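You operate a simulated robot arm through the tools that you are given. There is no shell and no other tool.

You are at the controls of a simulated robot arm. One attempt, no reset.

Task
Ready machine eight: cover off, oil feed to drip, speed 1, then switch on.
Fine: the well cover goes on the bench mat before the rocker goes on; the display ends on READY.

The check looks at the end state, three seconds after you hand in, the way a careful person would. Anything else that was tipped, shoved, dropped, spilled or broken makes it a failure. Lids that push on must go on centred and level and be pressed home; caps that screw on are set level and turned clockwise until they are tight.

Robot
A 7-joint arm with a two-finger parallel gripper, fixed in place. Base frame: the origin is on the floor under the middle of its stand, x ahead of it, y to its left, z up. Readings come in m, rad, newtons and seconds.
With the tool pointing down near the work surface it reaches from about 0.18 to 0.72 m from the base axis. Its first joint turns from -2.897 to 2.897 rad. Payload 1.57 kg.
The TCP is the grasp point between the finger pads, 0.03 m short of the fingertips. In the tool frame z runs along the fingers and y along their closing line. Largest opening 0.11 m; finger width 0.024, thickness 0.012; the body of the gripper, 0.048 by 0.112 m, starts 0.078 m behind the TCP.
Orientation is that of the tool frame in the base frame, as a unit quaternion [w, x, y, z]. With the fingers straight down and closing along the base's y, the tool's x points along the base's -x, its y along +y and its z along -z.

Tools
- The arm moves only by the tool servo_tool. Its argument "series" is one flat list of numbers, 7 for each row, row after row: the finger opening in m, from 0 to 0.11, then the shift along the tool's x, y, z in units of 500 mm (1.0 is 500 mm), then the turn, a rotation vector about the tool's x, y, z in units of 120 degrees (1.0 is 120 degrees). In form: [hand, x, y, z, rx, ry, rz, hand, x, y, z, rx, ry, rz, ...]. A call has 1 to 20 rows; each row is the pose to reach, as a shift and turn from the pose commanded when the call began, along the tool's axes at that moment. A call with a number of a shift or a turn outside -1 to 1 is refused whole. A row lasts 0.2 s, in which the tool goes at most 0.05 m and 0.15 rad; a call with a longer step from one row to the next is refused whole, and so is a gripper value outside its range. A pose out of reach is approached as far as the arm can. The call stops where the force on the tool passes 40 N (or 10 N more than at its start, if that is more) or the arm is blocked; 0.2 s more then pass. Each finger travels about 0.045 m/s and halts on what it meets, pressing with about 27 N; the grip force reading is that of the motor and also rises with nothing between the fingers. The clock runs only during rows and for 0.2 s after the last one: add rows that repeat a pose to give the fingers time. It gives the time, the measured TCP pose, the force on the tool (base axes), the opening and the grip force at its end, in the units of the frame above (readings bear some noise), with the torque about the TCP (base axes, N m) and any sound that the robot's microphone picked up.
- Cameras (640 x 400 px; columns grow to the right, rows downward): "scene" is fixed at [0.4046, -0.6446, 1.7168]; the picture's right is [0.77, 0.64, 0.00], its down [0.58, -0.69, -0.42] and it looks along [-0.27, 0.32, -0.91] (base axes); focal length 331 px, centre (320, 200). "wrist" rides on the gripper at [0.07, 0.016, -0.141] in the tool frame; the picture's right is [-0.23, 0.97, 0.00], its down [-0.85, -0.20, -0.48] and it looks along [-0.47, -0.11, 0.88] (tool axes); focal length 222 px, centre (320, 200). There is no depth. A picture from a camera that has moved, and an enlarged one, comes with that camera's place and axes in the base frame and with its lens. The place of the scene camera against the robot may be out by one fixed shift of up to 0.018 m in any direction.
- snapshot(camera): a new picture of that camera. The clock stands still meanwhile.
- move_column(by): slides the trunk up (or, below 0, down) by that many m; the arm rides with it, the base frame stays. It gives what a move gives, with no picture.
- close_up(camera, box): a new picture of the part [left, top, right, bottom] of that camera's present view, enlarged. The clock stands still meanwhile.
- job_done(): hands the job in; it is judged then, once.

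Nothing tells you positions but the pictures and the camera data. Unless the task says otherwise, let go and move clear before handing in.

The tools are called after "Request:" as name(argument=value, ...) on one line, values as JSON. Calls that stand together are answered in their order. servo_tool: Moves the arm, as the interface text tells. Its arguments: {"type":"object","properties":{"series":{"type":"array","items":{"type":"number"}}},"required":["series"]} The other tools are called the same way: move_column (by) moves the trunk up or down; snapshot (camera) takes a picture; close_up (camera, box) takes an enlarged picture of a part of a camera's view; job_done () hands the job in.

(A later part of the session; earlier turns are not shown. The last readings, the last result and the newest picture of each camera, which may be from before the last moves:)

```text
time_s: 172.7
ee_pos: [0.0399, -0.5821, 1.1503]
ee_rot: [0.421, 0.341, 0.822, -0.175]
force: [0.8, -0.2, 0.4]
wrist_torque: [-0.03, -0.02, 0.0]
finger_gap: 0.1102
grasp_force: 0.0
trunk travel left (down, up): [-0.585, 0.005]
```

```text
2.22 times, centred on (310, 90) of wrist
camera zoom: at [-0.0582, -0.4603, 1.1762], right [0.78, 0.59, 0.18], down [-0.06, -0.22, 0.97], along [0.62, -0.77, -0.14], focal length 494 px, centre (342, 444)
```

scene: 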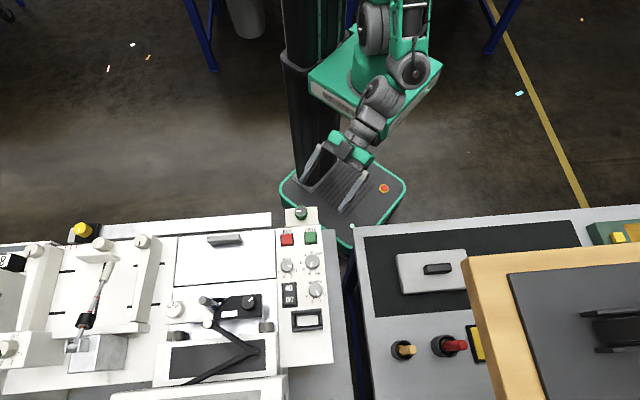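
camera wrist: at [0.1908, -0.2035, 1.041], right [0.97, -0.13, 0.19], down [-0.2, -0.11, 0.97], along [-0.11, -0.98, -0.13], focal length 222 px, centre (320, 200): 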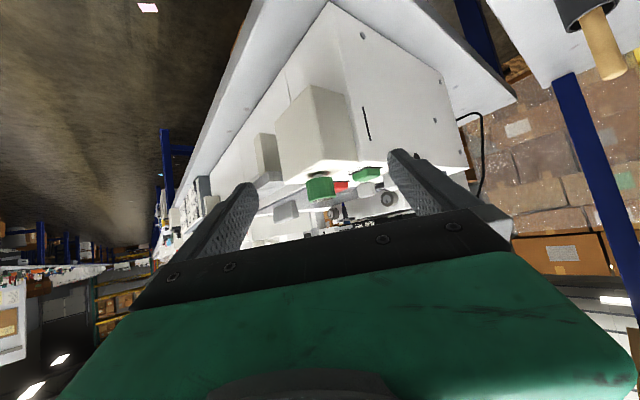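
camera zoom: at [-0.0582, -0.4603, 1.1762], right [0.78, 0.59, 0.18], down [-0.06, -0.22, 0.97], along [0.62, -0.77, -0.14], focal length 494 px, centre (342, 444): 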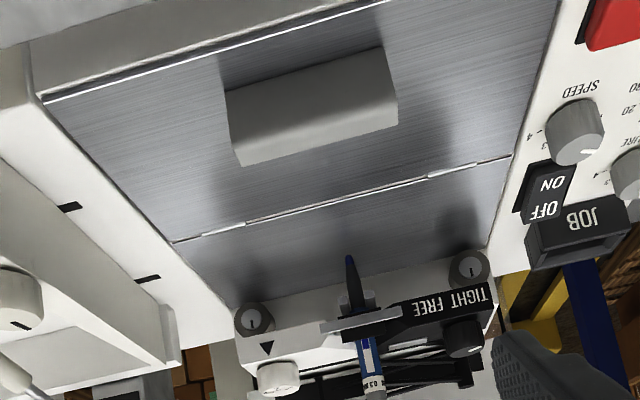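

The display is unaffected ("NO JOB READY"). I'll look at the block's top surface at the highest magnification for any faint marks around the knob.

Request:
close_up(camera="scene", box=[284, 204, 304, 230])

Request:
close_up(camera="scene", box=[298, 202, 322, 230])

Request:
close_up(camera="scene", box=[284, 198, 320, 216])

```text
15.38 times, centred on (294, 217) of scene
camera zoom: at [0.4046, -0.6446, 1.7168], right [0.77, 0.64, 0.0], down [0.58, -0.69, -0.42], along [-0.27, 0.32, -0.91], focal length 5097 px, centre (720, -62)
```

zoom: 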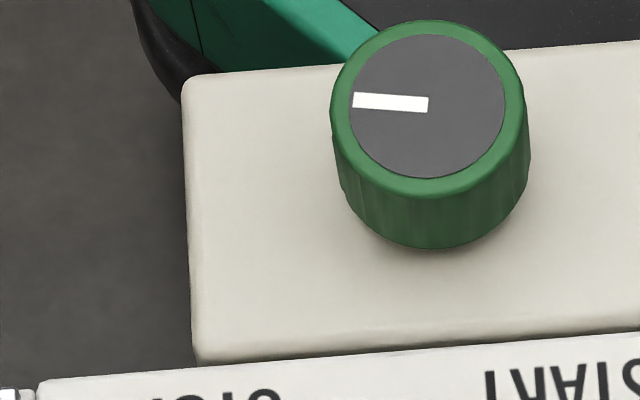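

```text
14.29 times, centred on (310, 216) of scene
camera zoom: at [0.4046, -0.6446, 1.7168], right [0.77, 0.64, 0.0], down [0.58, -0.69, -0.42], along [-0.27, 0.32, -0.91], focal length 4733 px, centre (463, -29)
```

zoom: 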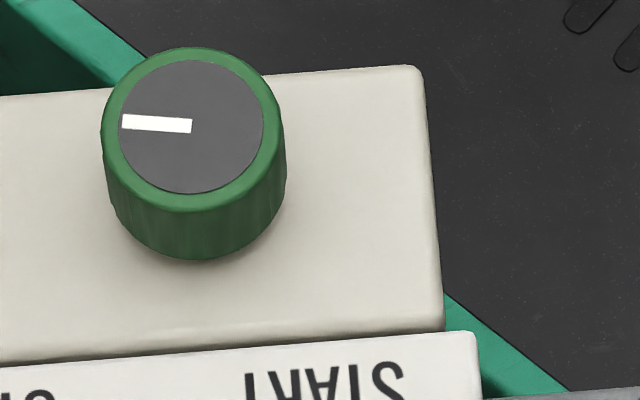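

```text
16.00 times, centred on (302, 207) of scene
camera zoom: at [0.4046, -0.6446, 1.7168], right [0.77, 0.64, 0.0], down [0.58, -0.69, -0.42], along [-0.27, 0.32, -0.91], focal length 5301 px, centre (608, 88)
```

zoom: 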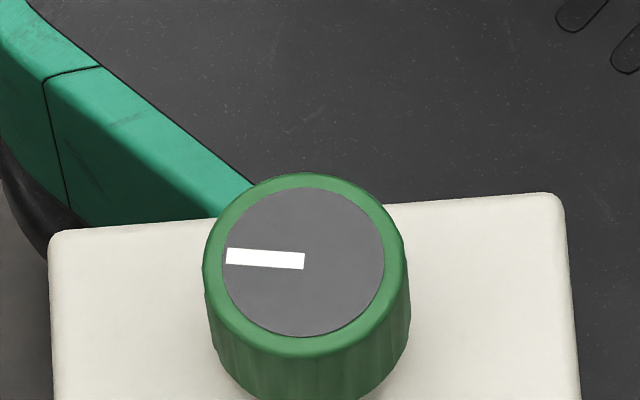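

No marks at all. One more piece of evidence is worth getting: how far it turns (a selector would stop after a few positions). I'll go back and continue turning to find the end.

Request:
servo_tool(series=[0.11, 0, 0, 0, 0, 0.065, 0, 0.11, 0, 0, 0, 0, 0.13, 0, 0.11, 0, 0, 0, 0, 0.195, 0, 0.11, 0, 0, 0, 0, 0.26, 0, 0.09, 0, 0, 0, 0, 0.325, 0, 0.07, 0, 0, 0, 0, 0.39, 0, 0.052, 0, 0, 0, 0, 0.45, 0])

```text
time_s: 174.3
ee_pos: [0.0415, -0.5821, 1.1486]
ee_rot: [0.0, 0.382, 0.924, -0.001]
force: [0.2, -1.0, -0.2]
wrist_torque: [0.05, 0.01, -0.02]
finger_gap: 0.0522
grasp_force: 0.0
trunk travel left (down, up): [-0.585, 0.005]
```

Request:
servo_tool(series=[0.052, 0.003, 0.065, 0, 0, 0, -0.05, 0.052, 0.006, 0.13, 0, 0, 0, -0.1, 0.052, 0.009, 0.195, 0, 0, 0, -0.15, 0.052, 0.012, 0.26, 0.02, 0, 0, -0.2, 0.052, 0.014, 0.32, 0.06, 0, 0, -0.25, 0.052, 0.0156, 0.376, 0.12, 0, 0, -0.25, 0.052, 0.0156, 0.376, 0.17, 0, 0, -0.25])

Request:
close_up(camera="wrist", box=[260, 100, 380, 200])

```text
time_s: 175.9
ee_pos: [0.1689, -0.4449, 1.0645]
ee_rot: [0.0, 0.131, 0.991, -0.001]
force: [-0.4, 0.2, 0.1]
wrist_torque: [-0.01, -0.03, -0.02]
finger_gap: 0.0519
grasp_force: 0.1
trunk travel left (down, up): [-0.585, 0.005]
```

```text
4.00 times, centred on (320, 150) of wrist
camera zoom: at [0.1049, -0.4099, 1.2056], right [0.47, 0.88, 0.0], down [0.77, -0.41, 0.48], along [0.42, -0.23, -0.88], focal length 888 px, centre (320, 400)
```

zoom: 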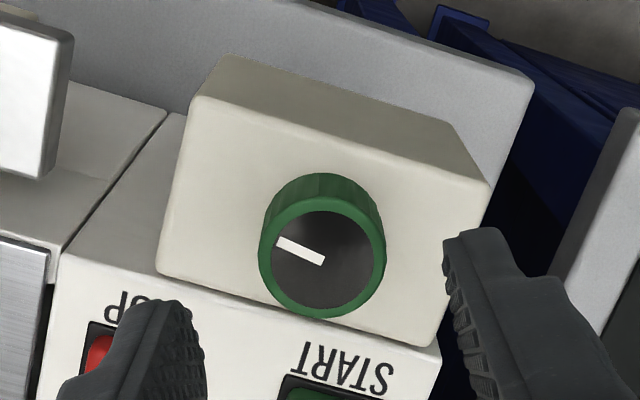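

Request:
servo_tool(series=[0.052, -0.003, 0, 0.05, 0, 0, 0, 0.052, -0.003, 0, 0.085, 0, 0, 0, 0.052, -0.003, 0, 0.1, 0, 0, 0, 0.02, -0.003, 0, 0.1, 0, 0, 0, 0.02, -0.003, 0, 0.1, 0, 0, 0, 0.02, -0.003, 0, 0.1, 0, 0, 0])

```text
time_s: 177.3
ee_pos: [0.1697, -0.4444, 1.0135]
ee_rot: [0.0, 0.131, 0.991, 0.0]
force: [0.8, 4.3, -1.4]
wrist_torque: [0.12, -0.07, -0.02]
finger_gap: 0.0297
grasp_force: 28.1
trunk travel left (down, up): [-0.585, 0.005]
```

Request:
servo_tool(series=[0.02, 0, 0, 0, 0, 0, 0.06, 0.02, 0, 0, 0, 0, 0, 0.12, 0.02, 0, 0, 0, 0, 0, 0.18, 0.02, 0, 0, 0, 0, 0, 0.24, 0.02, 0, 0, 0, 0, 0, 0.3, 0.02, 0, 0, 0, 0, 0, 0.36, 0.02, 0, 0, 0, 0, 0, 0.42, 0.02, 0, 0, 0, 0, 0, 0.48, 0.02, 0, 0, 0, 0, 0, 0.54, 0.02, 0, 0, 0, 0, 0, 0.58, 0.02, 0, 0, 0, 0, 0, 0.58])

Request:
close_up(camera="wrist", box=[260, 110, 380, 210])

```text
time_s: 179.7
ee_pos: [0.1675, -0.4467, 1.0135]
ee_rot: [0.001, 0.674, 0.739, 0.0]
force: [-20.5, -8.0, -8.2]
wrist_torque: [-1.07, 0.38, 0.01]
finger_gap: 0.0297
grasp_force: 39.6
trunk travel left (down, up): [-0.585, 0.005]
```

```text
4.00 times, centred on (320, 160) of wrist
camera zoom: at [0.1773, -0.3741, 1.1553], right [0.99, -0.14, 0.0], down [-0.12, -0.87, 0.48], along [-0.06, -0.48, -0.88], focal length 888 px, centre (320, 360)
```

zoom: 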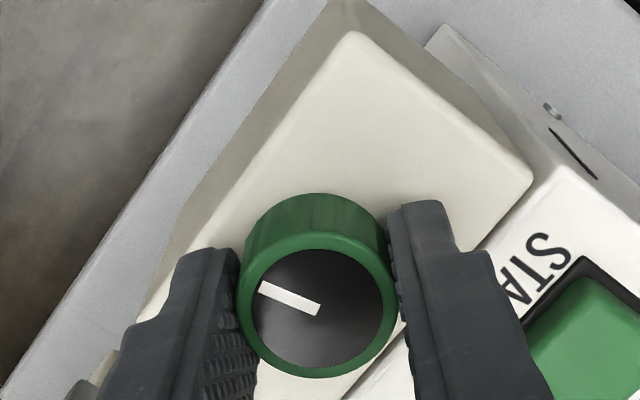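

It turns freely past 170°, so it behaves like a plain clamping screw, not an OFF/DRIP selector. I'll put it back exactly where it was: counter-clockwise in two grips to its original stop (pointer toward the machine).

Request:
servo_tool(series=[0.02, 0, 0, 0, 0, 0, -0.06, 0.02, 0, 0, 0, 0, 0, -0.12, 0.02, 0, 0, 0, 0, 0, -0.18, 0.02, 0, 0, 0, 0, 0, -0.24, 0.02, 0, 0, 0, 0, 0, -0.3, 0.02, 0, 0, 0, 0, 0, -0.36, 0.02, 0, 0, 0, 0, 0, -0.42, 0.02, 0, 0, 0, 0, 0, -0.48, 0.02, 0, 0, 0, 0, 0, -0.54, 0.02, 0, 0, 0, 0, 0, -0.6, 0.02, 0, 0, 0, 0, 0, -0.66, 0.02, 0, 0, 0, 0, 0, -0.7083, 0.02, 0, 0, 0, 0, 0, -0.7083])

Request:
close_up(camera="wrist", box=[260, 110, 380, 210])

```text
time_s: 182.5
ee_pos: [0.1701, -0.4418, 1.0147]
ee_rot: [0.0, -0.004, 1.0, 0.001]
force: [-0.2, 6.9, -6.2]
wrist_torque: [0.26, -1.05, 0.0]
finger_gap: 0.0298
grasp_force: 38.8
trunk travel left (down, up): [-0.585, 0.005]
```

```text
4.00 times, centred on (320, 160) of wrist
camera zoom: at [0.0997, -0.4273, 1.1554], right [0.22, 0.98, 0.0], down [0.86, -0.19, 0.48], along [0.47, -0.1, -0.88], focal length 888 px, centre (320, 360)
```

zoom: 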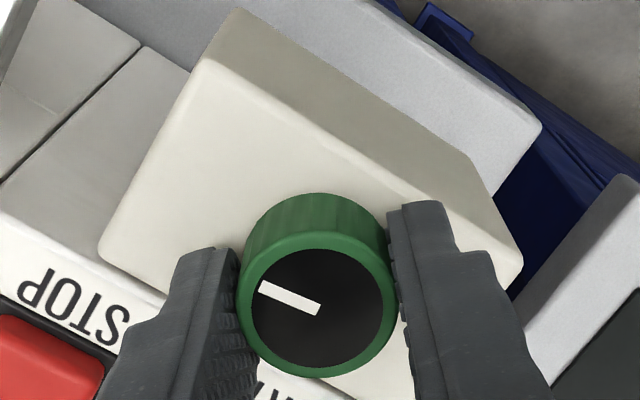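

Request:
servo_tool(series=[0.052, 0, 0, 0, 0, 0, 0, 0.052, 0, 0, 0, 0, 0, 0, 0.052, 0, 0, -0.05, 0, 0, 0, 0.052, 0, 0, -0.08, 0, 0, 0.06, 0.052, 0, 0, -0.08, 0, 0, 0.12, 0.052, 0, 0, -0.08, 0, 0, 0.18, 0.052, 0, 0, -0.08, 0, 0, 0.24, 0.052, 0, 0, -0.08, 0, 0, 0.3, 0.052, 0, 0, -0.08, 0, 0, 0.36, 0.052, 0, 0, -0.08, 0, 0, 0.42, 0.052, 0, 0, -0.08, 0, 0, 0.48, 0.052, 0, 0, -0.08, 0, 0, 0.54, 0.052, 0, 0, -0.08, 0, 0, 0.6])

Request:
close_up(camera="wrist", box=[260, 100, 380, 200])

```text
time_s: 185.3
ee_pos: [0.1686, -0.4455, 1.0541]
ee_rot: [0.0, 0.585, 0.811, 0.0]
force: [-0.8, 0.2, 0.4]
wrist_torque: [0.01, 0.0, -0.01]
finger_gap: 0.0517
grasp_force: 0.1
trunk travel left (down, up): [-0.585, 0.005]
```

```text
4.00 times, centred on (320, 150) of wrist
camera zoom: at [0.1632, -0.3723, 1.1957], right [1.0, 0.09, 0.0], down [0.08, -0.87, 0.48], along [0.04, -0.48, -0.88], focal length 888 px, centre (320, 400)
```

zoom: 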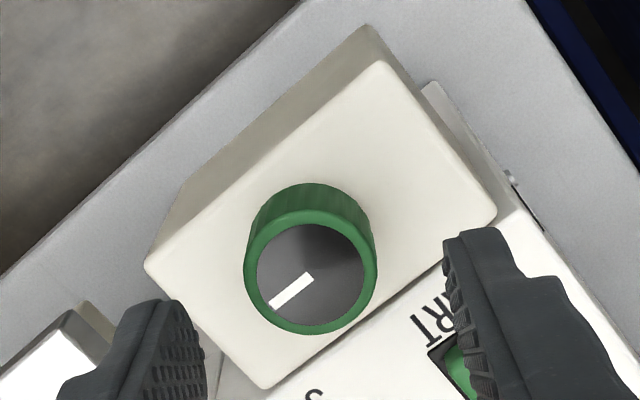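

Request:
servo_tool(series=[0.052, 0, -0.005, 0.04, 0, 0, 0, 0.052, 0, -0.005, 0.08, 0, 0, 0, 0.052, 0, -0.005, 0.08, 0, 0, 0, 0.02, 0, -0.005, 0.08, 0, 0, 0, 0.02, 0, -0.005, 0.08, 0, 0, 0, 0.02, 0, -0.005, 0.08, 0, 0, 0])

Request:
close_up(camera="wrist", box=[260, 110, 380, 210])

```text
time_s: 186.7
ee_pos: [0.169, -0.4449, 1.0139]
ee_rot: [0.001, 0.585, 0.811, -0.001]
force: [4.5, 0.5, -2.4]
wrist_torque: [-0.22, -0.28, -0.02]
finger_gap: 0.0294
grasp_force: 27.9
trunk travel left (down, up): [-0.585, 0.005]
```

```text
4.00 times, centred on (320, 160) of wrist
camera zoom: at [0.1612, -0.3727, 1.1554], right [1.0, 0.09, 0.0], down [0.08, -0.87, 0.48], along [0.04, -0.48, -0.88], focal length 888 px, centre (320, 360)
```

zoom: 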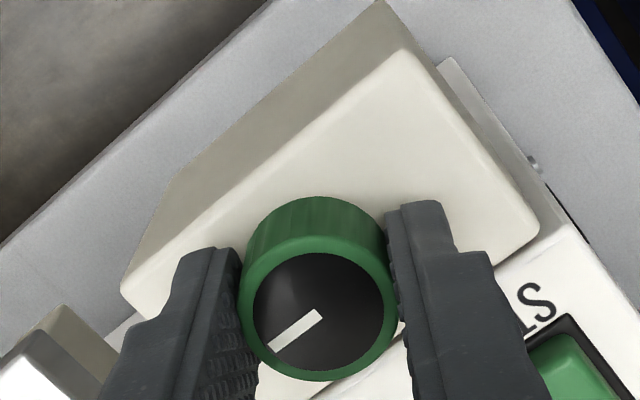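

Request:
servo_tool(series=[0.02, 0, 0, 0, 0, 0, -0.065, 0.02, 0, 0, 0, 0, 0, -0.13, 0.02, 0, 0, 0, 0, 0, -0.195, 0.02, 0, 0, 0, 0, 0, -0.26, 0.02, 0, 0, 0, 0, 0, -0.325, 0.02, 0, 0, 0, 0, 0, -0.39, 0.02, 0, 0, 0, 0, 0, -0.455, 0.02, 0, 0, 0, 0, 0, -0.52, 0.02, 0, 0, 0, 0, 0, -0.585, 0.02, 0, 0, 0, 0, 0, -0.64, 0.02, 0, 0, 0, 0, 0, -0.64])

Request:
close_up(camera="wrist", box=[260, 110, 380, 210])

```text
time_s: 189.1
ee_pos: [0.1684, -0.4432, 1.0136]
ee_rot: [0.0, -0.046, 0.999, 0.0]
force: [17.9, 14.8, 0.9]
wrist_torque: [0.74, -0.46, -0.02]
finger_gap: 0.0292
grasp_force: 38.9
trunk travel left (down, up): [-0.585, 0.005]
```

```text
4.00 times, centred on (320, 160) of wrist
camera zoom: at [0.098, -0.433, 1.1557], right [0.14, 0.99, 0.0], down [0.87, -0.12, 0.48], along [0.47, -0.07, -0.88], focal length 888 px, centre (320, 360)
```

zoom: 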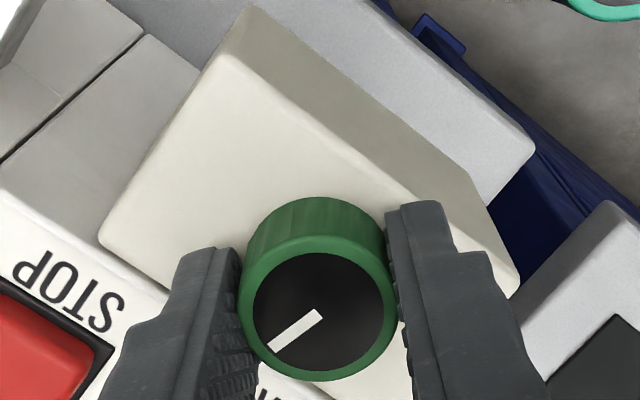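

Request:
servo_tool(series=[0.02, 0, 0, 0, 0, 0, -0.04, 0.02, 0, 0, 0, 0, 0, -0.08, 0.02, 0, 0, 0, 0, 0, -0.08])

Request:
close_up(camera="wrist", box=[260, 110, 380, 210])

```text
time_s: 189.9
ee_pos: [0.1686, -0.4438, 1.0137]
ee_rot: [-0.001, -0.13, 0.992, -0.001]
force: [16.8, 16.3, -2.1]
wrist_torque: [0.5, -0.69, 0.01]
finger_gap: 0.029
grasp_force: 39.7
trunk travel left (down, up): [-0.585, 0.005]
```

```text
4.00 times, centred on (320, 160) of wrist
camera zoom: at [0.0973, -0.4446, 1.1557], right [-0.03, 1.0, 0.0], down [0.88, 0.03, 0.48], along [0.48, 0.01, -0.88], focal length 888 px, centre (320, 360)
```

zoom: 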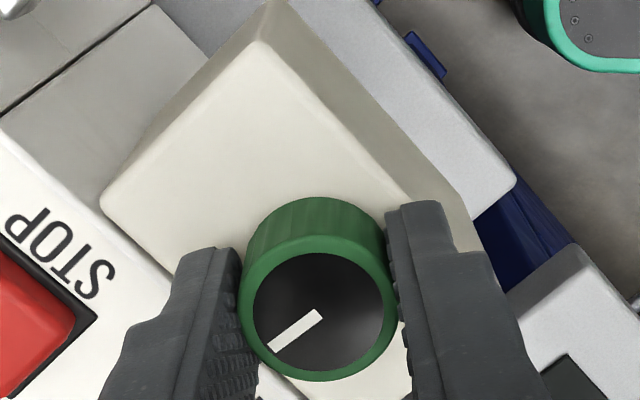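

Request:
servo_tool(series=[0.02, 0, 0, 0, 0, 0, -0.03, 0.02, 0, 0, 0, 0, 0, -0.05, 0.02, 0, 0, 0, 0, 0, -0.05])

Request:
close_up(camera="wrist", box=[260, 110, 380, 210])

```text
time_s: 190.7
ee_pos: [0.1682, -0.4418, 1.0143]
ee_rot: [0.0, -0.181, 0.984, -0.001]
force: [13.8, 18.8, -3.1]
wrist_torque: [0.44, -0.08, -0.43]
finger_gap: 0.0291
grasp_force: 39.1
trunk travel left (down, up): [-0.585, 0.005]
```

```text
4.00 times, centred on (320, 160) of wrist
camera zoom: at [0.0975, -0.452, 1.1557], right [-0.13, 0.99, 0.0], down [0.87, 0.12, 0.48], along [0.47, 0.06, -0.88], focal length 888 px, centre (320, 360)
```

zoom: 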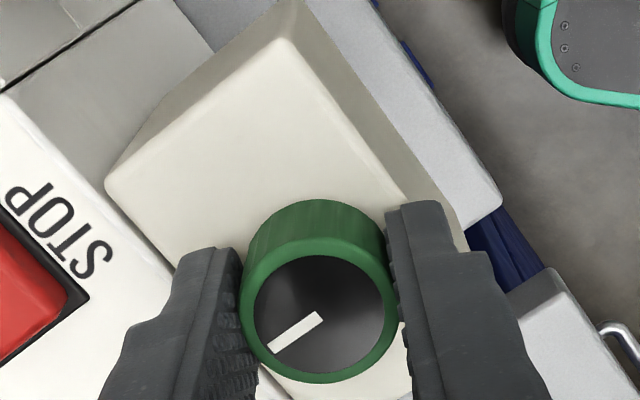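

It's back at its original stop (pointer toward the machine). To judge what it is, I still want its total travel; I'll turn it clockwise again with long strokes and look for the far stop.

Request:
servo_tool(series=[0.02, 0, 0, 0, 0, 0, 0.065, 0.02, 0, 0, 0, 0, 0, 0.13, 0.02, 0, 0, 0, 0, 0, 0.195, 0.02, 0, 0, 0, 0, 0, 0.26, 0.02, 0, 0, 0, 0, 0, 0.325, 0.02, 0, 0, 0, 0, 0, 0.39, 0.02, 0, 0, 0, 0, 0, 0.455, 0.02, 0, 0, 0, 0, 0, 0.52, 0.02, 0, 0, 0, 0, 0, 0.585, 0.02, 0, 0, 0, 0, 0, 0.65, 0.02, 0, 0, 0, 0, 0, 0.715, 0.02, 0, 0, 0, 0, 0, 0.78, 0.02, 0, 0, 0, 0, 0, 0.845, 0.02, 0, 0, 0, 0, 0, 0.9, 0.02, 0, 0, 0, 0, 0, 0.9])

Request:
close_up(camera="wrist", box=[260, 110, 380, 210])

```text
time_s: 193.9
ee_pos: [0.1685, -0.4432, 1.0143]
ee_rot: [0.001, 0.69, 0.724, -0.001]
force: [4.2, 15.4, -10.4]
wrist_torque: [-0.09, -0.15, 0.02]
finger_gap: 0.0291
grasp_force: 38.7
trunk travel left (down, up): [-0.585, 0.005]
```

```text
4.00 times, centred on (320, 160) of wrist
camera zoom: at [0.1805, -0.3728, 1.1555], right [0.98, -0.18, 0.0], down [-0.16, -0.86, 0.48], along [-0.09, -0.47, -0.88], focal length 888 px, centre (320, 360)
```

zoom: 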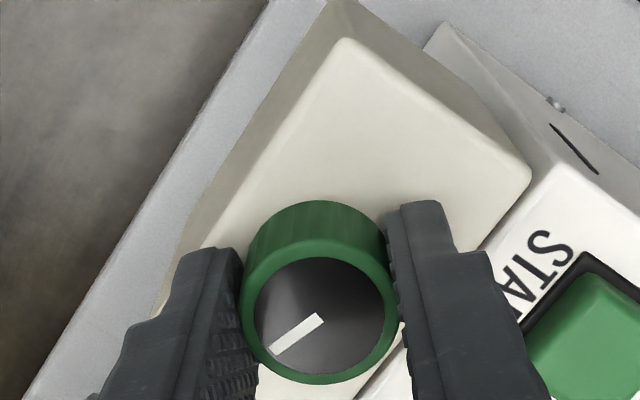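

Request:
servo_tool(series=[0.052, 0, 0, 0, 0, 0, 0, 0.052, 0, 0, 0, 0, 0, 0, 0.052, 0, 0, -0.05, 0, 0, 0, 0.052, 0, 0, -0.08, 0, 0, -0.065, 0.052, 0, 0, -0.08, 0, 0, -0.13, 0.052, 0, 0, -0.08, 0, 0, -0.195, 0.052, 0, 0, -0.08, 0, 0, -0.26, 0.052, 0, 0, -0.08, 0, 0, -0.325, 0.052, 0, 0, -0.08, 0, 0, -0.39, 0.052, 0, 0, -0.08, 0, 0, -0.455, 0.052, 0, 0, -0.08, 0, 0, -0.52, 0.052, 0, 0, -0.08, 0, 0, -0.585, 0.052, 0, 0, -0.08, 0, 0, -0.65, 0.052, 0, 0, -0.08, 0, 0, -0.715, 0.052, 0, 0, -0.08, 0, 0, -0.78, 0.052, 0, 0, -0.08, 0, 0, -0.845])

Request:
close_up(camera="wrist", box=[260, 100, 380, 200])

```text
time_s: 197.3
ee_pos: [0.1671, -0.4451, 1.0537]
ee_rot: [0.0, -0.125, 0.992, -0.001]
force: [0.1, -0.1, -1.1]
wrist_torque: [-0.01, 0.0, -0.01]
finger_gap: 0.0522
grasp_force: 0.1
trunk travel left (down, up): [-0.585, 0.005]
```

```text
4.00 times, centred on (320, 150) of wrist
camera zoom: at [0.0955, -0.4457, 1.1955], right [-0.02, 1.0, 0.0], down [0.88, 0.02, 0.48], along [0.48, 0.01, -0.88], focal length 888 px, centre (320, 400)
```

zoom: 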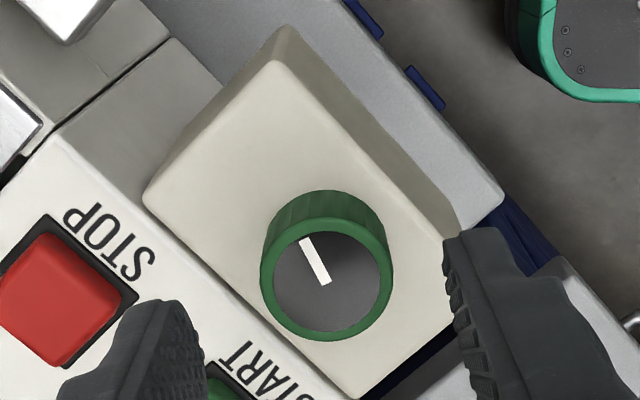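

Request:
servo_tool(series=[0.052, -0.0036, 0.002, 0.04, 0, 0, 0, 0.052, -0.0036, 0.002, 0.079, 0, 0, 0, 0.052, -0.0036, 0.002, 0.079, 0, 0, 0, 0.02, -0.0036, 0.002, 0.079, 0, 0, 0, 0.02, -0.0036, 0.002, 0.079, 0, 0, 0, 0.02, -0.0036, 0.002, 0.079, 0, 0, 0])

```text
time_s: 198.7
ee_pos: [0.1683, -0.4422, 1.0146]
ee_rot: [0.0, -0.124, 0.992, -0.001]
force: [0.7, 0.9, -2.2]
wrist_torque: [0.09, 0.01, 0.0]
finger_gap: 0.0295
grasp_force: 27.2
trunk travel left (down, up): [-0.585, 0.005]
```

Request:
servo_tool(series=[0.02, 0, 0, 0, 0, 0, 0.065, 0.02, 0, 0, 0, 0, 0, 0.13, 0.02, 0, 0, 0, 0, 0, 0.195, 0.02, 0, 0, 0, 0, 0, 0.26, 0.02, 0, 0, 0, 0, 0, 0.325, 0.02, 0, 0, 0, 0, 0, 0.39, 0.02, 0, 0, 0, 0, 0, 0.455, 0.02, 0, 0, 0, 0, 0, 0.52, 0.02, 0, 0, 0, 0, 0, 0.585, 0.02, 0, 0, 0, 0, 0, 0.6, 0.02, 0, 0, 0, 0, 0, 0.6])

Request:
close_up(camera="wrist", box=[260, 110, 380, 210])

```text
time_s: 201.1
ee_pos: [0.1688, -0.444, 1.0145]
ee_rot: [0.0, 0.484, 0.875, 0.0]
force: [-6.6, -1.9, -4.1]
wrist_torque: [0.76, 0.54, 0.01]
finger_gap: 0.0292
grasp_force: 39.2
trunk travel left (down, up): [-0.585, 0.005]
```

```text
4.00 times, centred on (320, 160) of wrist
camera zoom: at [0.1445, -0.376, 1.1556], right [0.95, 0.33, 0.0], down [0.29, -0.83, 0.48], along [0.16, -0.45, -0.88], focal length 888 px, centre (320, 360)
```

zoom: 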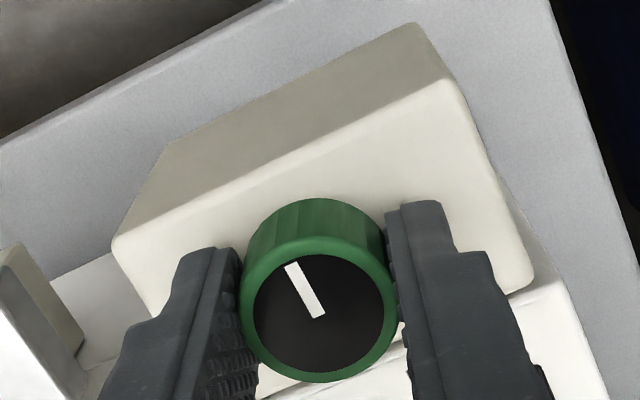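

Request:
servo_tool(series=[0.02, 0, 0, 0, 0, 0, 0.05, 0.02, 0, 0, 0, 0, 0, 0.1, 0.02, 0, 0, 0, 0, 0, 0.15, 0.02, 0, 0, 0, 0, 0, 0.2, 0.02, 0, 0, 0, 0, 0, 0.2])

Request:
close_up(camera="wrist", box=[260, 110, 380, 210])

```text
time_s: 202.3
ee_pos: [0.1673, -0.4438, 1.0137]
ee_rot: [0.0, 0.656, 0.755, -0.001]
force: [-9.5, -4.9, 0.3]
wrist_torque: [0.12, 0.27, 0.03]
finger_gap: 0.029
grasp_force: 38.9
trunk travel left (down, up): [-0.585, 0.005]
```

```text
4.00 times, centred on (320, 160) of wrist
camera zoom: at [0.1738, -0.3721, 1.1562], right [1.0, -0.09, 0.0], down [-0.08, -0.87, 0.48], along [-0.04, -0.48, -0.88], focal length 888 px, centre (320, 360)
```

zoom: 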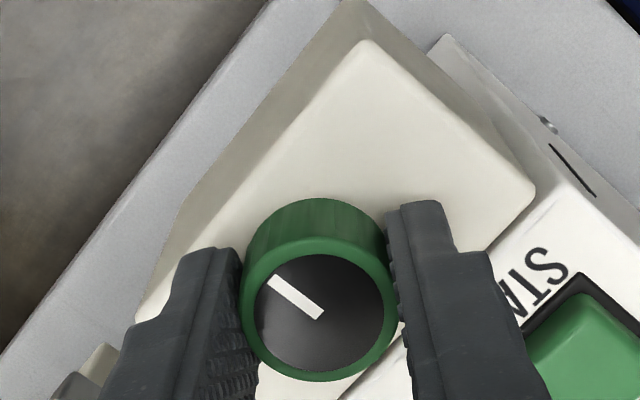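

There's a stop at about 180°, so its travel is exactly half a turn (0–180°): a real control with a defined range, most naturally off – drip – flow. I noticed that one release near 84° ended at about 91°, hinting at a click position at 90°. I'll test that: turn back to about 95° and let go.

Request:
servo_tool(series=[0.02, 0, 0, 0, 0, 0, -0.065, 0.02, 0, 0, 0, 0, 0, -0.13, 0.02, 0, 0, 0, 0, 0, -0.195, 0.02, 0, 0, 0, 0, 0, -0.26, 0.02, 0, 0, 0, 0, 0, -0.325, 0.02, 0, 0, 0, 0, 0, -0.39, 0.02, 0, 0, 0, 0, 0, -0.455, 0.02, 0, 0, 0, 0, 0, -0.52, 0.02, 0, 0, 0, 0, 0, -0.585, 0.02, 0, 0, 0, 0, 0, -0.65, 0.02, 0, 0, 0, 0, 0, -0.7083, 0.02, 0, 0, 0, 0, 0, -0.7083])

Request:
close_up(camera="wrist", box=[260, 110, 380, 210])

```text
time_s: 204.9
ee_pos: [0.1684, -0.4442, 1.0147]
ee_rot: [0.001, -0.028, 1.0, -0.001]
force: [-2.4, -0.8, 2.1]
wrist_torque: [0.24, -0.66, -0.01]
finger_gap: 0.029
grasp_force: 39.2
trunk travel left (down, up): [-0.585, 0.005]
```

```text
4.00 times, centred on (320, 160) of wrist
camera zoom: at [0.0975, -0.4305, 1.1563], right [0.17, 0.99, 0.0], down [0.86, -0.15, 0.48], along [0.47, -0.08, -0.88], focal length 888 px, centre (320, 360)
```

zoom: 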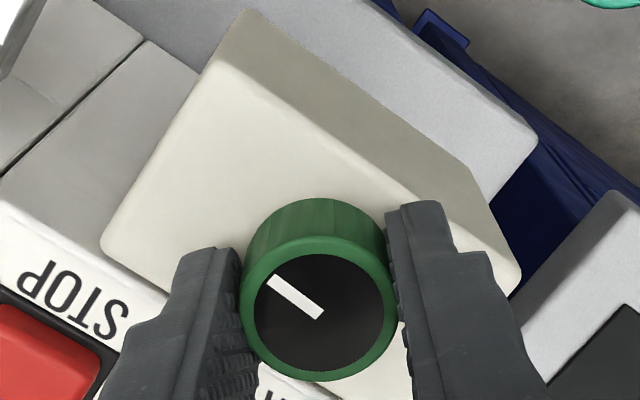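

Request:
servo_tool(series=[0.052, 0, 0, 0, 0, 0, 0, 0.052, 0, 0, 0, 0, 0, 0, 0.052, 0, 0, -0.05, 0, 0, 0, 0.052, 0, 0, -0.08, 0, 0, 0])

Request:
close_up(camera="wrist", box=[260, 100, 380, 200])

Request:
close_up(camera="scene", box=[275, 195, 335, 240])

```text
time_s: 205.9
ee_pos: [0.1683, -0.4423, 1.0543]
ee_rot: [0.0, -0.029, 1.0, -0.001]
force: [-0.2, 0.4, -0.5]
wrist_torque: [-0.02, -0.01, 0.02]
finger_gap: 0.052
grasp_force: 0.1
trunk travel left (down, up): [-0.585, 0.005]
```

```text
4.00 times, centred on (320, 150) of wrist
camera zoom: at [0.0978, -0.4301, 1.1963], right [0.17, 0.98, 0.0], down [0.86, -0.15, 0.48], along [0.47, -0.08, -0.88], focal length 888 px, centre (320, 400)
```

zoom: 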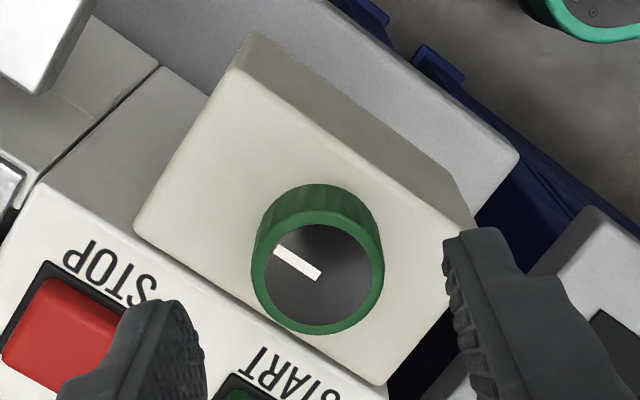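

```text
8.89 times, centred on (305, 218) of scene
camera zoom: at [0.4046, -0.6446, 1.7168], right [0.77, 0.64, 0.0], down [0.58, -0.69, -0.42], along [-0.27, 0.32, -0.91], focal length 2945 px, centre (453, 44)
```

zoom: 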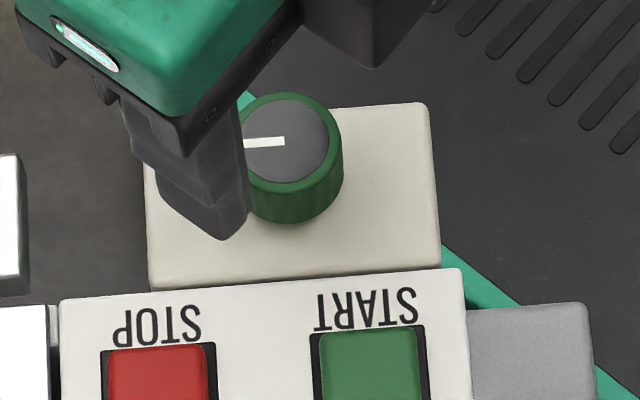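

Request:
servo_tool(series=[0.052, 0, 0, 0.04, 0, 0, 0, 0.052, 0, 0, 0.08, 0, 0, 0, 0.02, 0, 0, 0.08, 0, 0, 0, 0.02, 0, 0, 0.08, 0, 0, 0, 0.02, 0, 0, 0.08, 0, 0, 0, 0.02, 0, 0, 0.08, 0, 0, -0.035, 0.02, 0, 0, 0.08, 0, 0, -0.07, 0.02, 0, 0, 0.08, 0, 0, -0.07])

Request:
close_up(camera="wrist", box=[260, 110, 380, 210])

```text
time_s: 207.7
ee_pos: [0.1691, -0.4436, 1.0151]
ee_rot: [0.0, -0.102, 0.995, -0.001]
force: [1.0, 3.2, -1.7]
wrist_torque: [0.24, -0.45, -0.03]
finger_gap: 0.0293
grasp_force: 39.2
trunk travel left (down, up): [-0.585, 0.005]
```

```text
4.00 times, centred on (320, 160) of wrist
camera zoom: at [0.0969, -0.4408, 1.1559], right [0.03, 1.0, 0.0], down [0.88, -0.02, 0.48], along [0.48, -0.01, -0.88], focal length 888 px, centre (320, 360)
```

zoom: 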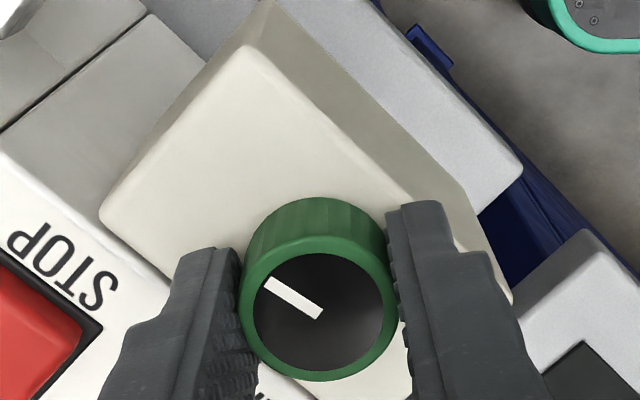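

Request:
servo_tool(series=[0.052, 0, 0, 0, 0, 0, 0, 0.052, 0, 0, 0, 0, 0, 0, 0.052, 0, 0, -0.05, 0, 0, 0, 0.052, 0, 0, -0.08, 0, 0, 0])

Request:
close_up(camera="wrist", box=[260, 100, 380, 200])

Request:
close_up(camera="scene", box=[275, 195, 335, 240])

```text
time_s: 208.7
ee_pos: [0.1687, -0.444, 1.056]
ee_rot: [0.001, -0.101, 0.995, -0.001]
force: [0.0, -1.0, -0.4]
wrist_torque: [0.01, -0.01, -0.02]
finger_gap: 0.0521
grasp_force: 0.0
trunk travel left (down, up): [-0.585, 0.005]
```

```text
4.00 times, centred on (320, 150) of wrist
camera zoom: at [0.0968, -0.4413, 1.1967], right [0.03, 1.0, 0.0], down [0.88, -0.02, 0.48], along [0.48, -0.01, -0.88], focal length 888 px, centre (320, 400)
```

zoom: 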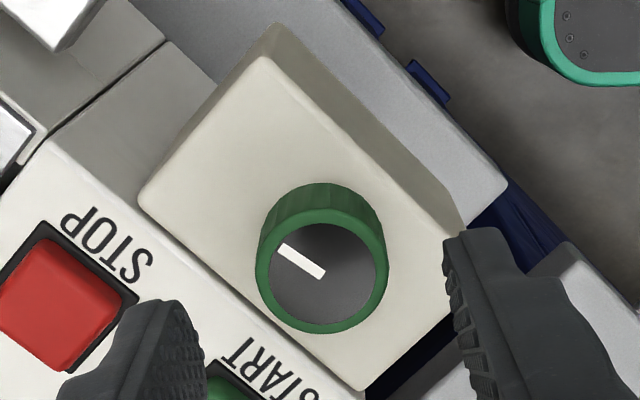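

```text
8.89 times, centred on (305, 218) of scene
camera zoom: at [0.4046, -0.6446, 1.7168], right [0.77, 0.64, 0.0], down [0.58, -0.69, -0.42], along [-0.27, 0.32, -0.91], focal length 2945 px, centre (453, 44)
```

zoom: 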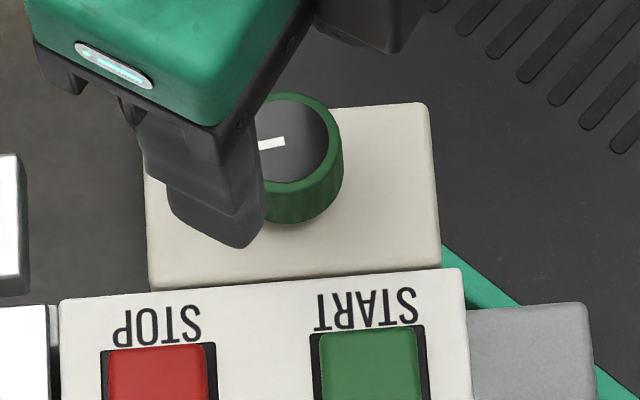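

No snapping – it's a smooth half-turn control (0–180°) that started fully shut. It's the only control of that kind within reach on machine eight, so I take it as the oil feed: shut at 0°, drip at mid-travel, full at 180°. I'll set it to exactly 90°.

Request:
servo_tool(series=[0.052, 0, 0, 0.04, 0, 0, 0, 0.052, 0, 0, 0.082, 0, 0, 0, 0.02, 0, 0, 0.082, 0, 0, 0, 0.02, 0, 0, 0.082, 0, 0, 0, 0.02, 0, 0, 0.082, 0, 0, 0, 0.02, 0, 0, 0.082, 0, 0, 0.03, 0.02, 0, 0, 0.082, 0, 0, 0.054, 0.02, 0, 0, 0.082, 0, 0, 0.054])

Request:
close_up(camera="wrist", box=[260, 110, 380, 210])

```text
time_s: 210.5
ee_pos: [0.1686, -0.4428, 1.0142]
ee_rot: [0.0, -0.045, 0.999, -0.001]
force: [1.0, 4.6, 1.7]
wrist_torque: [0.22, 0.11, 0.01]
finger_gap: 0.0294
grasp_force: 38.9
trunk travel left (down, up): [-0.585, 0.005]
```

```text
4.00 times, centred on (320, 160) of wrist
camera zoom: at [0.0979, -0.4326, 1.1553], right [0.14, 0.99, 0.0], down [0.87, -0.12, 0.48], along [0.47, -0.07, -0.88], focal length 888 px, centre (320, 360)
```

zoom: 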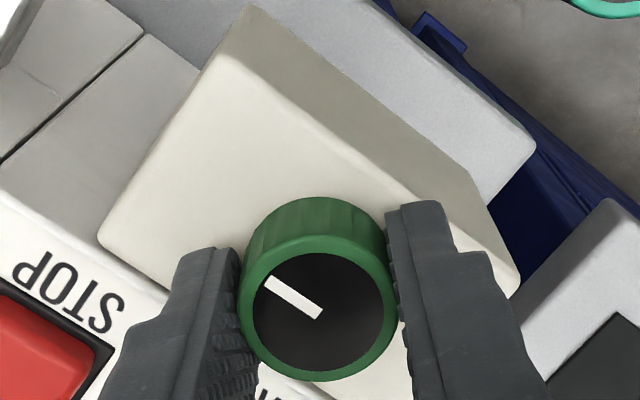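

Request:
servo_tool(series=[0.052, 0, 0, 0, 0, 0, 0, 0.052, 0, 0, 0, 0, 0, 0, 0.06, 0, 0, -0.06, 0, 0, 0, 0.08, 0, 0, -0.14, 0, 0, 0, 0.08, 0.08, 0, -0.2, 0, 0, 0, 0.08, 0.16, 0, -0.2, 0, 0, 0])

Request:
close_up(camera="scene", box=[275, 195, 335, 240])

Request:
snapshot(camera="wrist")

```text
time_s: 211.9
ee_pos: [0.0899, -0.4509, 1.1134]
ee_rot: [0.0, -0.044, 0.999, -0.001]
force: [-0.5, -0.8, 0.4]
wrist_torque: [0.0, -0.02, 0.02]
finger_gap: 0.0801
grasp_force: 0.1
trunk travel left (down, up): [-0.585, 0.005]
```

```text
8.89 times, centred on (305, 218) of scene
camera zoom: at [0.4046, -0.6446, 1.7168], right [0.77, 0.64, 0.0], down [0.58, -0.69, -0.42], along [-0.27, 0.32, -0.91], focal length 2945 px, centre (453, 44)
```

zoom: 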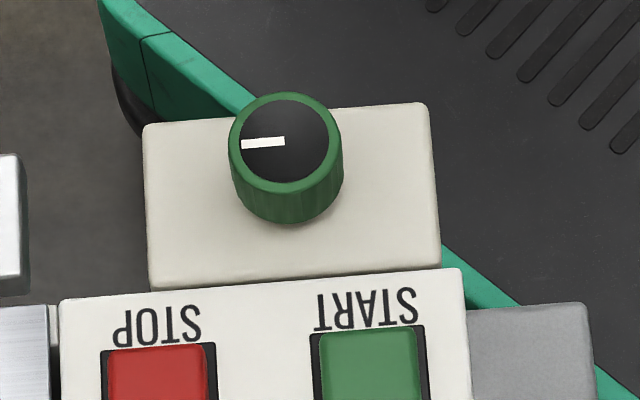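

```text
taken
camera wrist: at [0.0177, -0.4399, 1.2557], right [0.14, 0.99, 0.0], down [0.87, -0.12, 0.48], along [0.47, -0.07, -0.88], focal length 222 px, centre (320, 200)
```

wrist: 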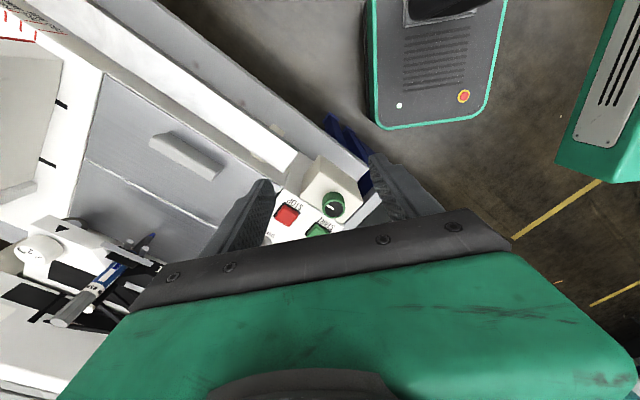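

The oil feed knob now points mid-travel. Since the order should be oil and speed first, "then switch on", I'll cycle the rocker: off, then on again as the last action. Moving above the OFF half with closed fingers.

Request:
servo_tool(series=[0.06, -0.05, -0.05, 0, 0, 0, 0.06, 0.04, -0.1, -0.1, 0, 0, 0, 0.12, 0.02, -0.155, -0.155, 0, 0, 0, 0.18, 0.0, -0.21, -0.21, 0, 0, 0, 0.24, 0.0, -0.26, -0.26, 0, 0, 0, 0.3, 0.0, -0.31, -0.31, 0, 0, 0, 0.36, 0.0, -0.361, -0.365, 0.04, 0, 0, 0.4167, 0.0, -0.361, -0.365, 0.08, 0, 0, 0.4167])

Request:
snapshot(camera="wrist")

Request:
close_up(camera="wrist", box=[250, 80, 400, 210])

```text
time_s: 213.7
ee_pos: [0.2842, -0.6174, 1.0744]
ee_rot: [0.0, 0.383, 0.924, -0.001]
force: [-0.3, -0.5, -0.2]
wrist_torque: [0.01, 0.02, -0.01]
finger_gap: 0.0
grasp_force: 21.8
trunk travel left (down, up): [-0.585, 0.005]
```

```text
taken
camera wrist: at [0.2469, -0.5562, 1.2155], right [0.85, 0.53, 0.0], down [0.46, -0.74, 0.48], along [0.25, -0.41, -0.88], focal length 222 px, centre (320, 200)
```

wrist: 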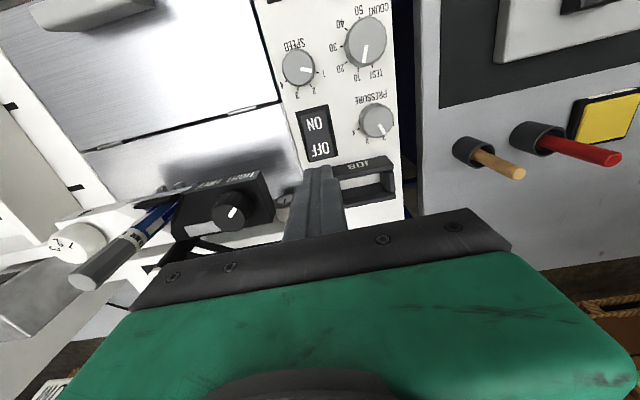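

```text
3.08 times, centred on (325, 145) of wrist
camera zoom: at [0.2469, -0.5562, 1.2155], right [0.85, 0.53, 0.0], down [0.46, -0.74, 0.48], along [0.25, -0.41, -0.88], focal length 684 px, centre (305, 369)
```

zoom: 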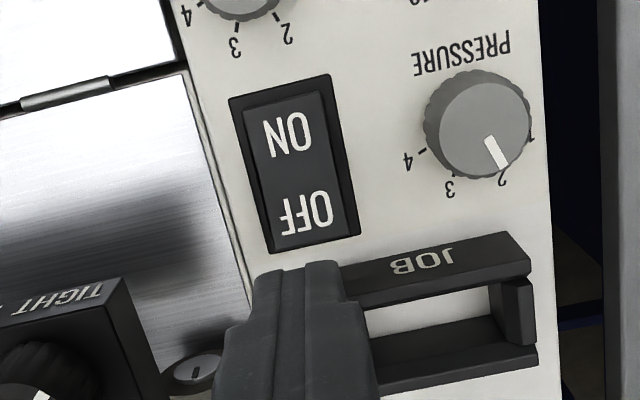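

Request:
servo_tool(series=[0.0, 0.0142, 0, 0.03, 0, 0, 0, 0.0, 0.0142, 0, 0.07, 0, 0, 0, 0.0, 0.0142, 0, 0.094, 0, 0, 0, 0.0, 0.0142, 0, 0.1, 0, 0, 0, 0.0, 0.0142, 0, 0.106, 0, 0, 0, 0.0, 0.0142, 0, 0.112, 0, 0, 0, 0.0, 0.0142, 0, 0.118, 0, 0, 0])

Request:
close_up(camera="wrist", box=[250, 80, 400, 210])

Request:
close_up(camera="scene", box=[100, 350, 300, 400])

```text
time_s: 215.3
ee_pos: [0.2806, -0.612, 1.0216]
ee_rot: [0.004, 0.381, 0.925, -0.005]
force: [2.9, -3.0, 33.1]
wrist_torque: [0.18, 0.12, 0.5]
finger_gap: 0.0
grasp_force: 20.9
trunk travel left (down, up): [-0.585, 0.005]
```

```text
3.08 times, centred on (325, 145) of wrist
camera zoom: at [0.242, -0.5491, 1.1626], right [0.85, 0.53, 0.0], down [0.46, -0.74, 0.49], along [0.26, -0.42, -0.87], focal length 684 px, centre (305, 369)
```

zoom: 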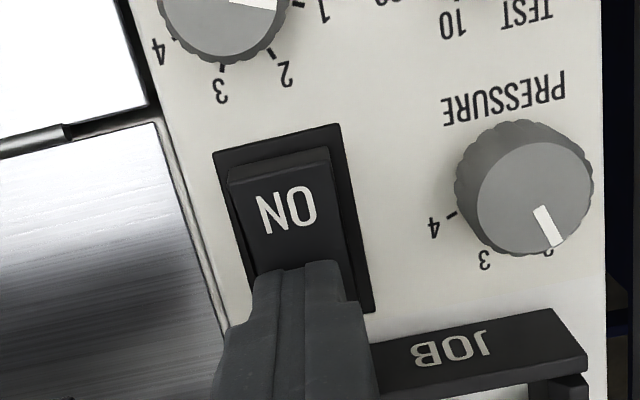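

```text
3.20 times, centred on (200, 375) of scene
camera zoom: at [0.4046, -0.6446, 1.7168], right [0.77, 0.64, 0.0], down [0.58, -0.69, -0.42], along [-0.27, 0.32, -0.91], focal length 1060 px, centre (704, -360)
```

zoom: 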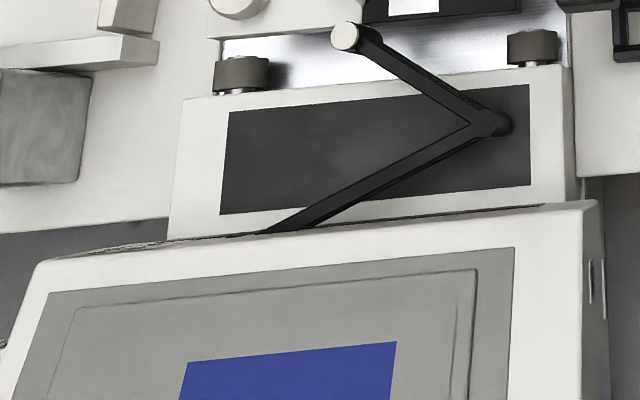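

Switched off (display blank). Now lifting, moving over the ON half, and pressing it.

Request:
servo_tool(series=[0.0, 0, 0, -0.04, 0, 0, 0, 0.0, 0.024, 0, -0.05, 0, 0, 0, 0.0, 0.0468, 0.002, -0.05, 0, 0, 0, 0.0, 0.0468, 0.002, -0.04, 0, 0, 0])

Request:
close_up(camera="wrist", box=[250, 80, 400, 210])

```text
time_s: 216.3
ee_pos: [0.2635, -0.5939, 1.0346]
ee_rot: [0.001, 0.382, 0.924, 0.0]
force: [-0.3, 0.1, -0.3]
wrist_torque: [-0.01, 0.02, 0.01]
finger_gap: 0.0
grasp_force: 20.9
trunk travel left (down, up): [-0.585, 0.005]
```

```text
3.08 times, centred on (325, 145) of wrist
camera zoom: at [0.2263, -0.5327, 1.1759], right [0.85, 0.53, 0.0], down [0.47, -0.74, 0.48], along [0.25, -0.41, -0.88], focal length 684 px, centre (305, 369)
```

zoom: 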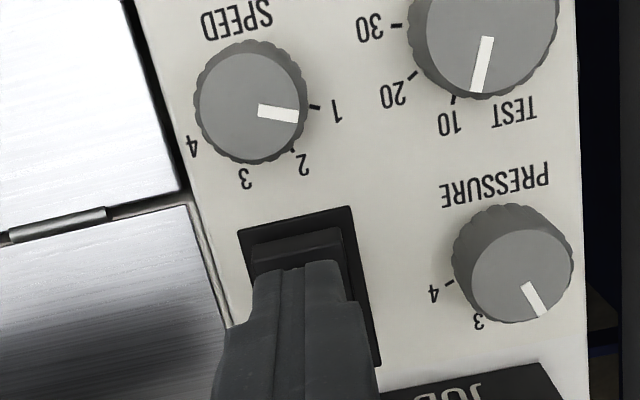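

Request:
servo_tool(series=[0.0, 0, 0, 0.016, 0, 0, 0, 0.0, 0, 0, 0.024, 0, 0, 0, 0.0, 0, 0, 0.03, 0, 0, 0, 0.0, 0, 0, 0.036, 0, 0, 0, 0.0, 0, 0, 0.042, 0, 0, 0])

Request:
close_up(camera="scene", box=[100, 350, 300, 400])

```text
time_s: 217.7
ee_pos: [0.2646, -0.5965, 1.023]
ee_rot: [0.005, 0.381, 0.925, -0.006]
force: [-1.4, 6.0, 12.2]
wrist_torque: [0.18, -0.07, 0.03]
finger_gap: 0.0001
grasp_force: 21.5
trunk travel left (down, up): [-0.585, 0.005]
stopped in row 5: the force on the tool passed its limit at 42 N (the readings are from after the stop); the commanded pose is now the measured one
```

```text
3.20 times, centred on (200, 375) of scene
camera zoom: at [0.4046, -0.6446, 1.7168], right [0.77, 0.64, 0.0], down [0.58, -0.69, -0.42], along [-0.27, 0.32, -0.91], focal length 1060 px, centre (704, -360)
```

zoom: 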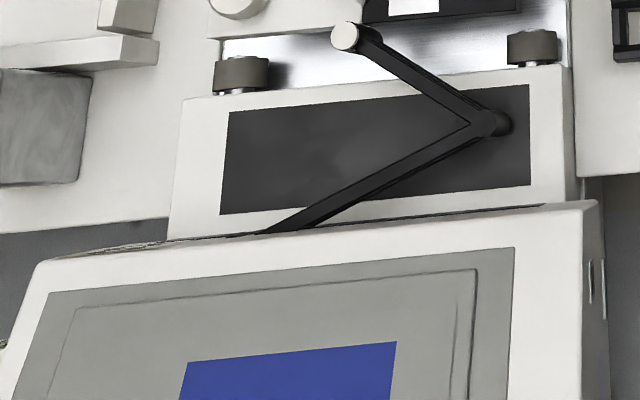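

Request:
servo_tool(series=[0.0, 0, 0, -0.02, 0, 0, 0, 0.0, 0, 0, -0.06, 0, 0, 0, 0.0, 0, 0, -0.1, 0, 0, 0, 0.0, 0, 0, -0.1, 0, 0, 0, 0.0, 0, 0, -0.1, 0, 0, 0, 0.0, 0, 0, -0.1, 0, 0, 0, 0.0, 0, 0, -0.1, 0, 0, 0])

Request:
close_up(camera="scene", box=[100, 350, 300, 400])

Request:
close_up(camera="wrist", box=[250, 60, 400, 190])

```text
time_s: 219.3
ee_pos: [0.2651, -0.5967, 1.0705]
ee_rot: [0.005, 0.382, 0.924, -0.004]
force: [0.2, 0.1, -0.1]
wrist_torque: [-0.02, 0.02, -0.01]
finger_gap: 0.0
grasp_force: 21.4
trunk travel left (down, up): [-0.585, 0.005]
```

```text
3.20 times, centred on (200, 375) of scene
camera zoom: at [0.4046, -0.6446, 1.7168], right [0.77, 0.64, 0.0], down [0.58, -0.69, -0.42], along [-0.27, 0.32, -0.91], focal length 1060 px, centre (704, -360)
```

zoom: 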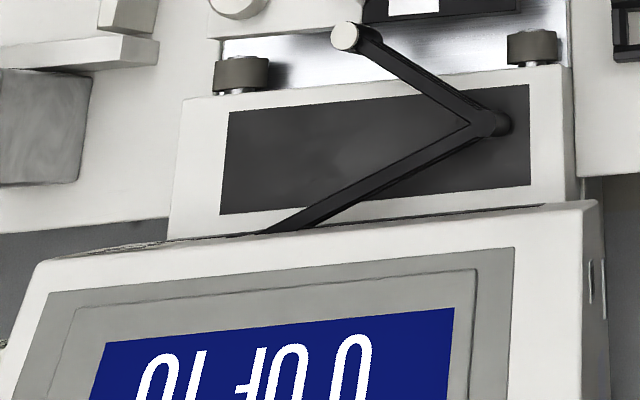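

```text
3.08 times, centred on (325, 125) of wrist
camera zoom: at [0.2262, -0.5349, 1.2103], right [0.85, 0.53, 0.0], down [0.46, -0.74, 0.49], along [0.26, -0.42, -0.87], focal length 684 px, centre (305, 431)
```

zoom: 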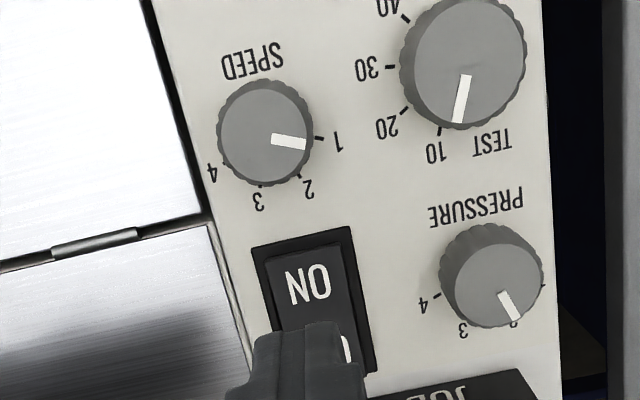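

The display came back after a moment, so the rocker is on. I'll retreat and read the whole screen from the viewing pose.

Request:
servo_tool(series=[0.0, 0, 0, -0.08, 0, 0, 0, 0.03, 0.05, -0.04, -0.16, 0, 0, 0, 0.06, 0.11, -0.09, -0.16, 0, 0, 0, 0.09, 0.17, -0.14, -0.16, 0, 0, 0, 0.11, 0.23, -0.19, -0.16, 0, 0, 0, 0.11, 0.285, -0.245, -0.16, 0, 0, 0, 0.11, 0.339, -0.297, -0.16, 0, 0, 0])

```text
refused: row 2 steps farther than a row can; nothing moved
```

Request:
servo_tool(series=[0.0, 0, 0, -0.08, 0, 0, 0, 0.03, 0.03, -0.02, -0.15, 0, 0, 0, 0.06, 0.09, -0.07, -0.16, 0, 0, 0, 0.09, 0.15, -0.12, -0.16, 0, 0, 0, 0.11, 0.21, -0.17, -0.16, 0, 0, 0, 0.11, 0.27, -0.22, -0.16, 0, 0, 0, 0.11, 0.31, -0.265, -0.16, 0, 0, 0, 0.11, 0.339, -0.297, -0.16, 0, 0, 0])

```text
time_s: 221.1
ee_pos: [0.039, -0.5818, 1.1478]
ee_rot: [0.004, 0.382, 0.924, -0.004]
force: [0.0, 0.2, 0.4]
wrist_torque: [-0.01, 0.03, 0.01]
finger_gap: 0.1098
grasp_force: 0.0
trunk travel left (down, up): [-0.585, 0.005]
```

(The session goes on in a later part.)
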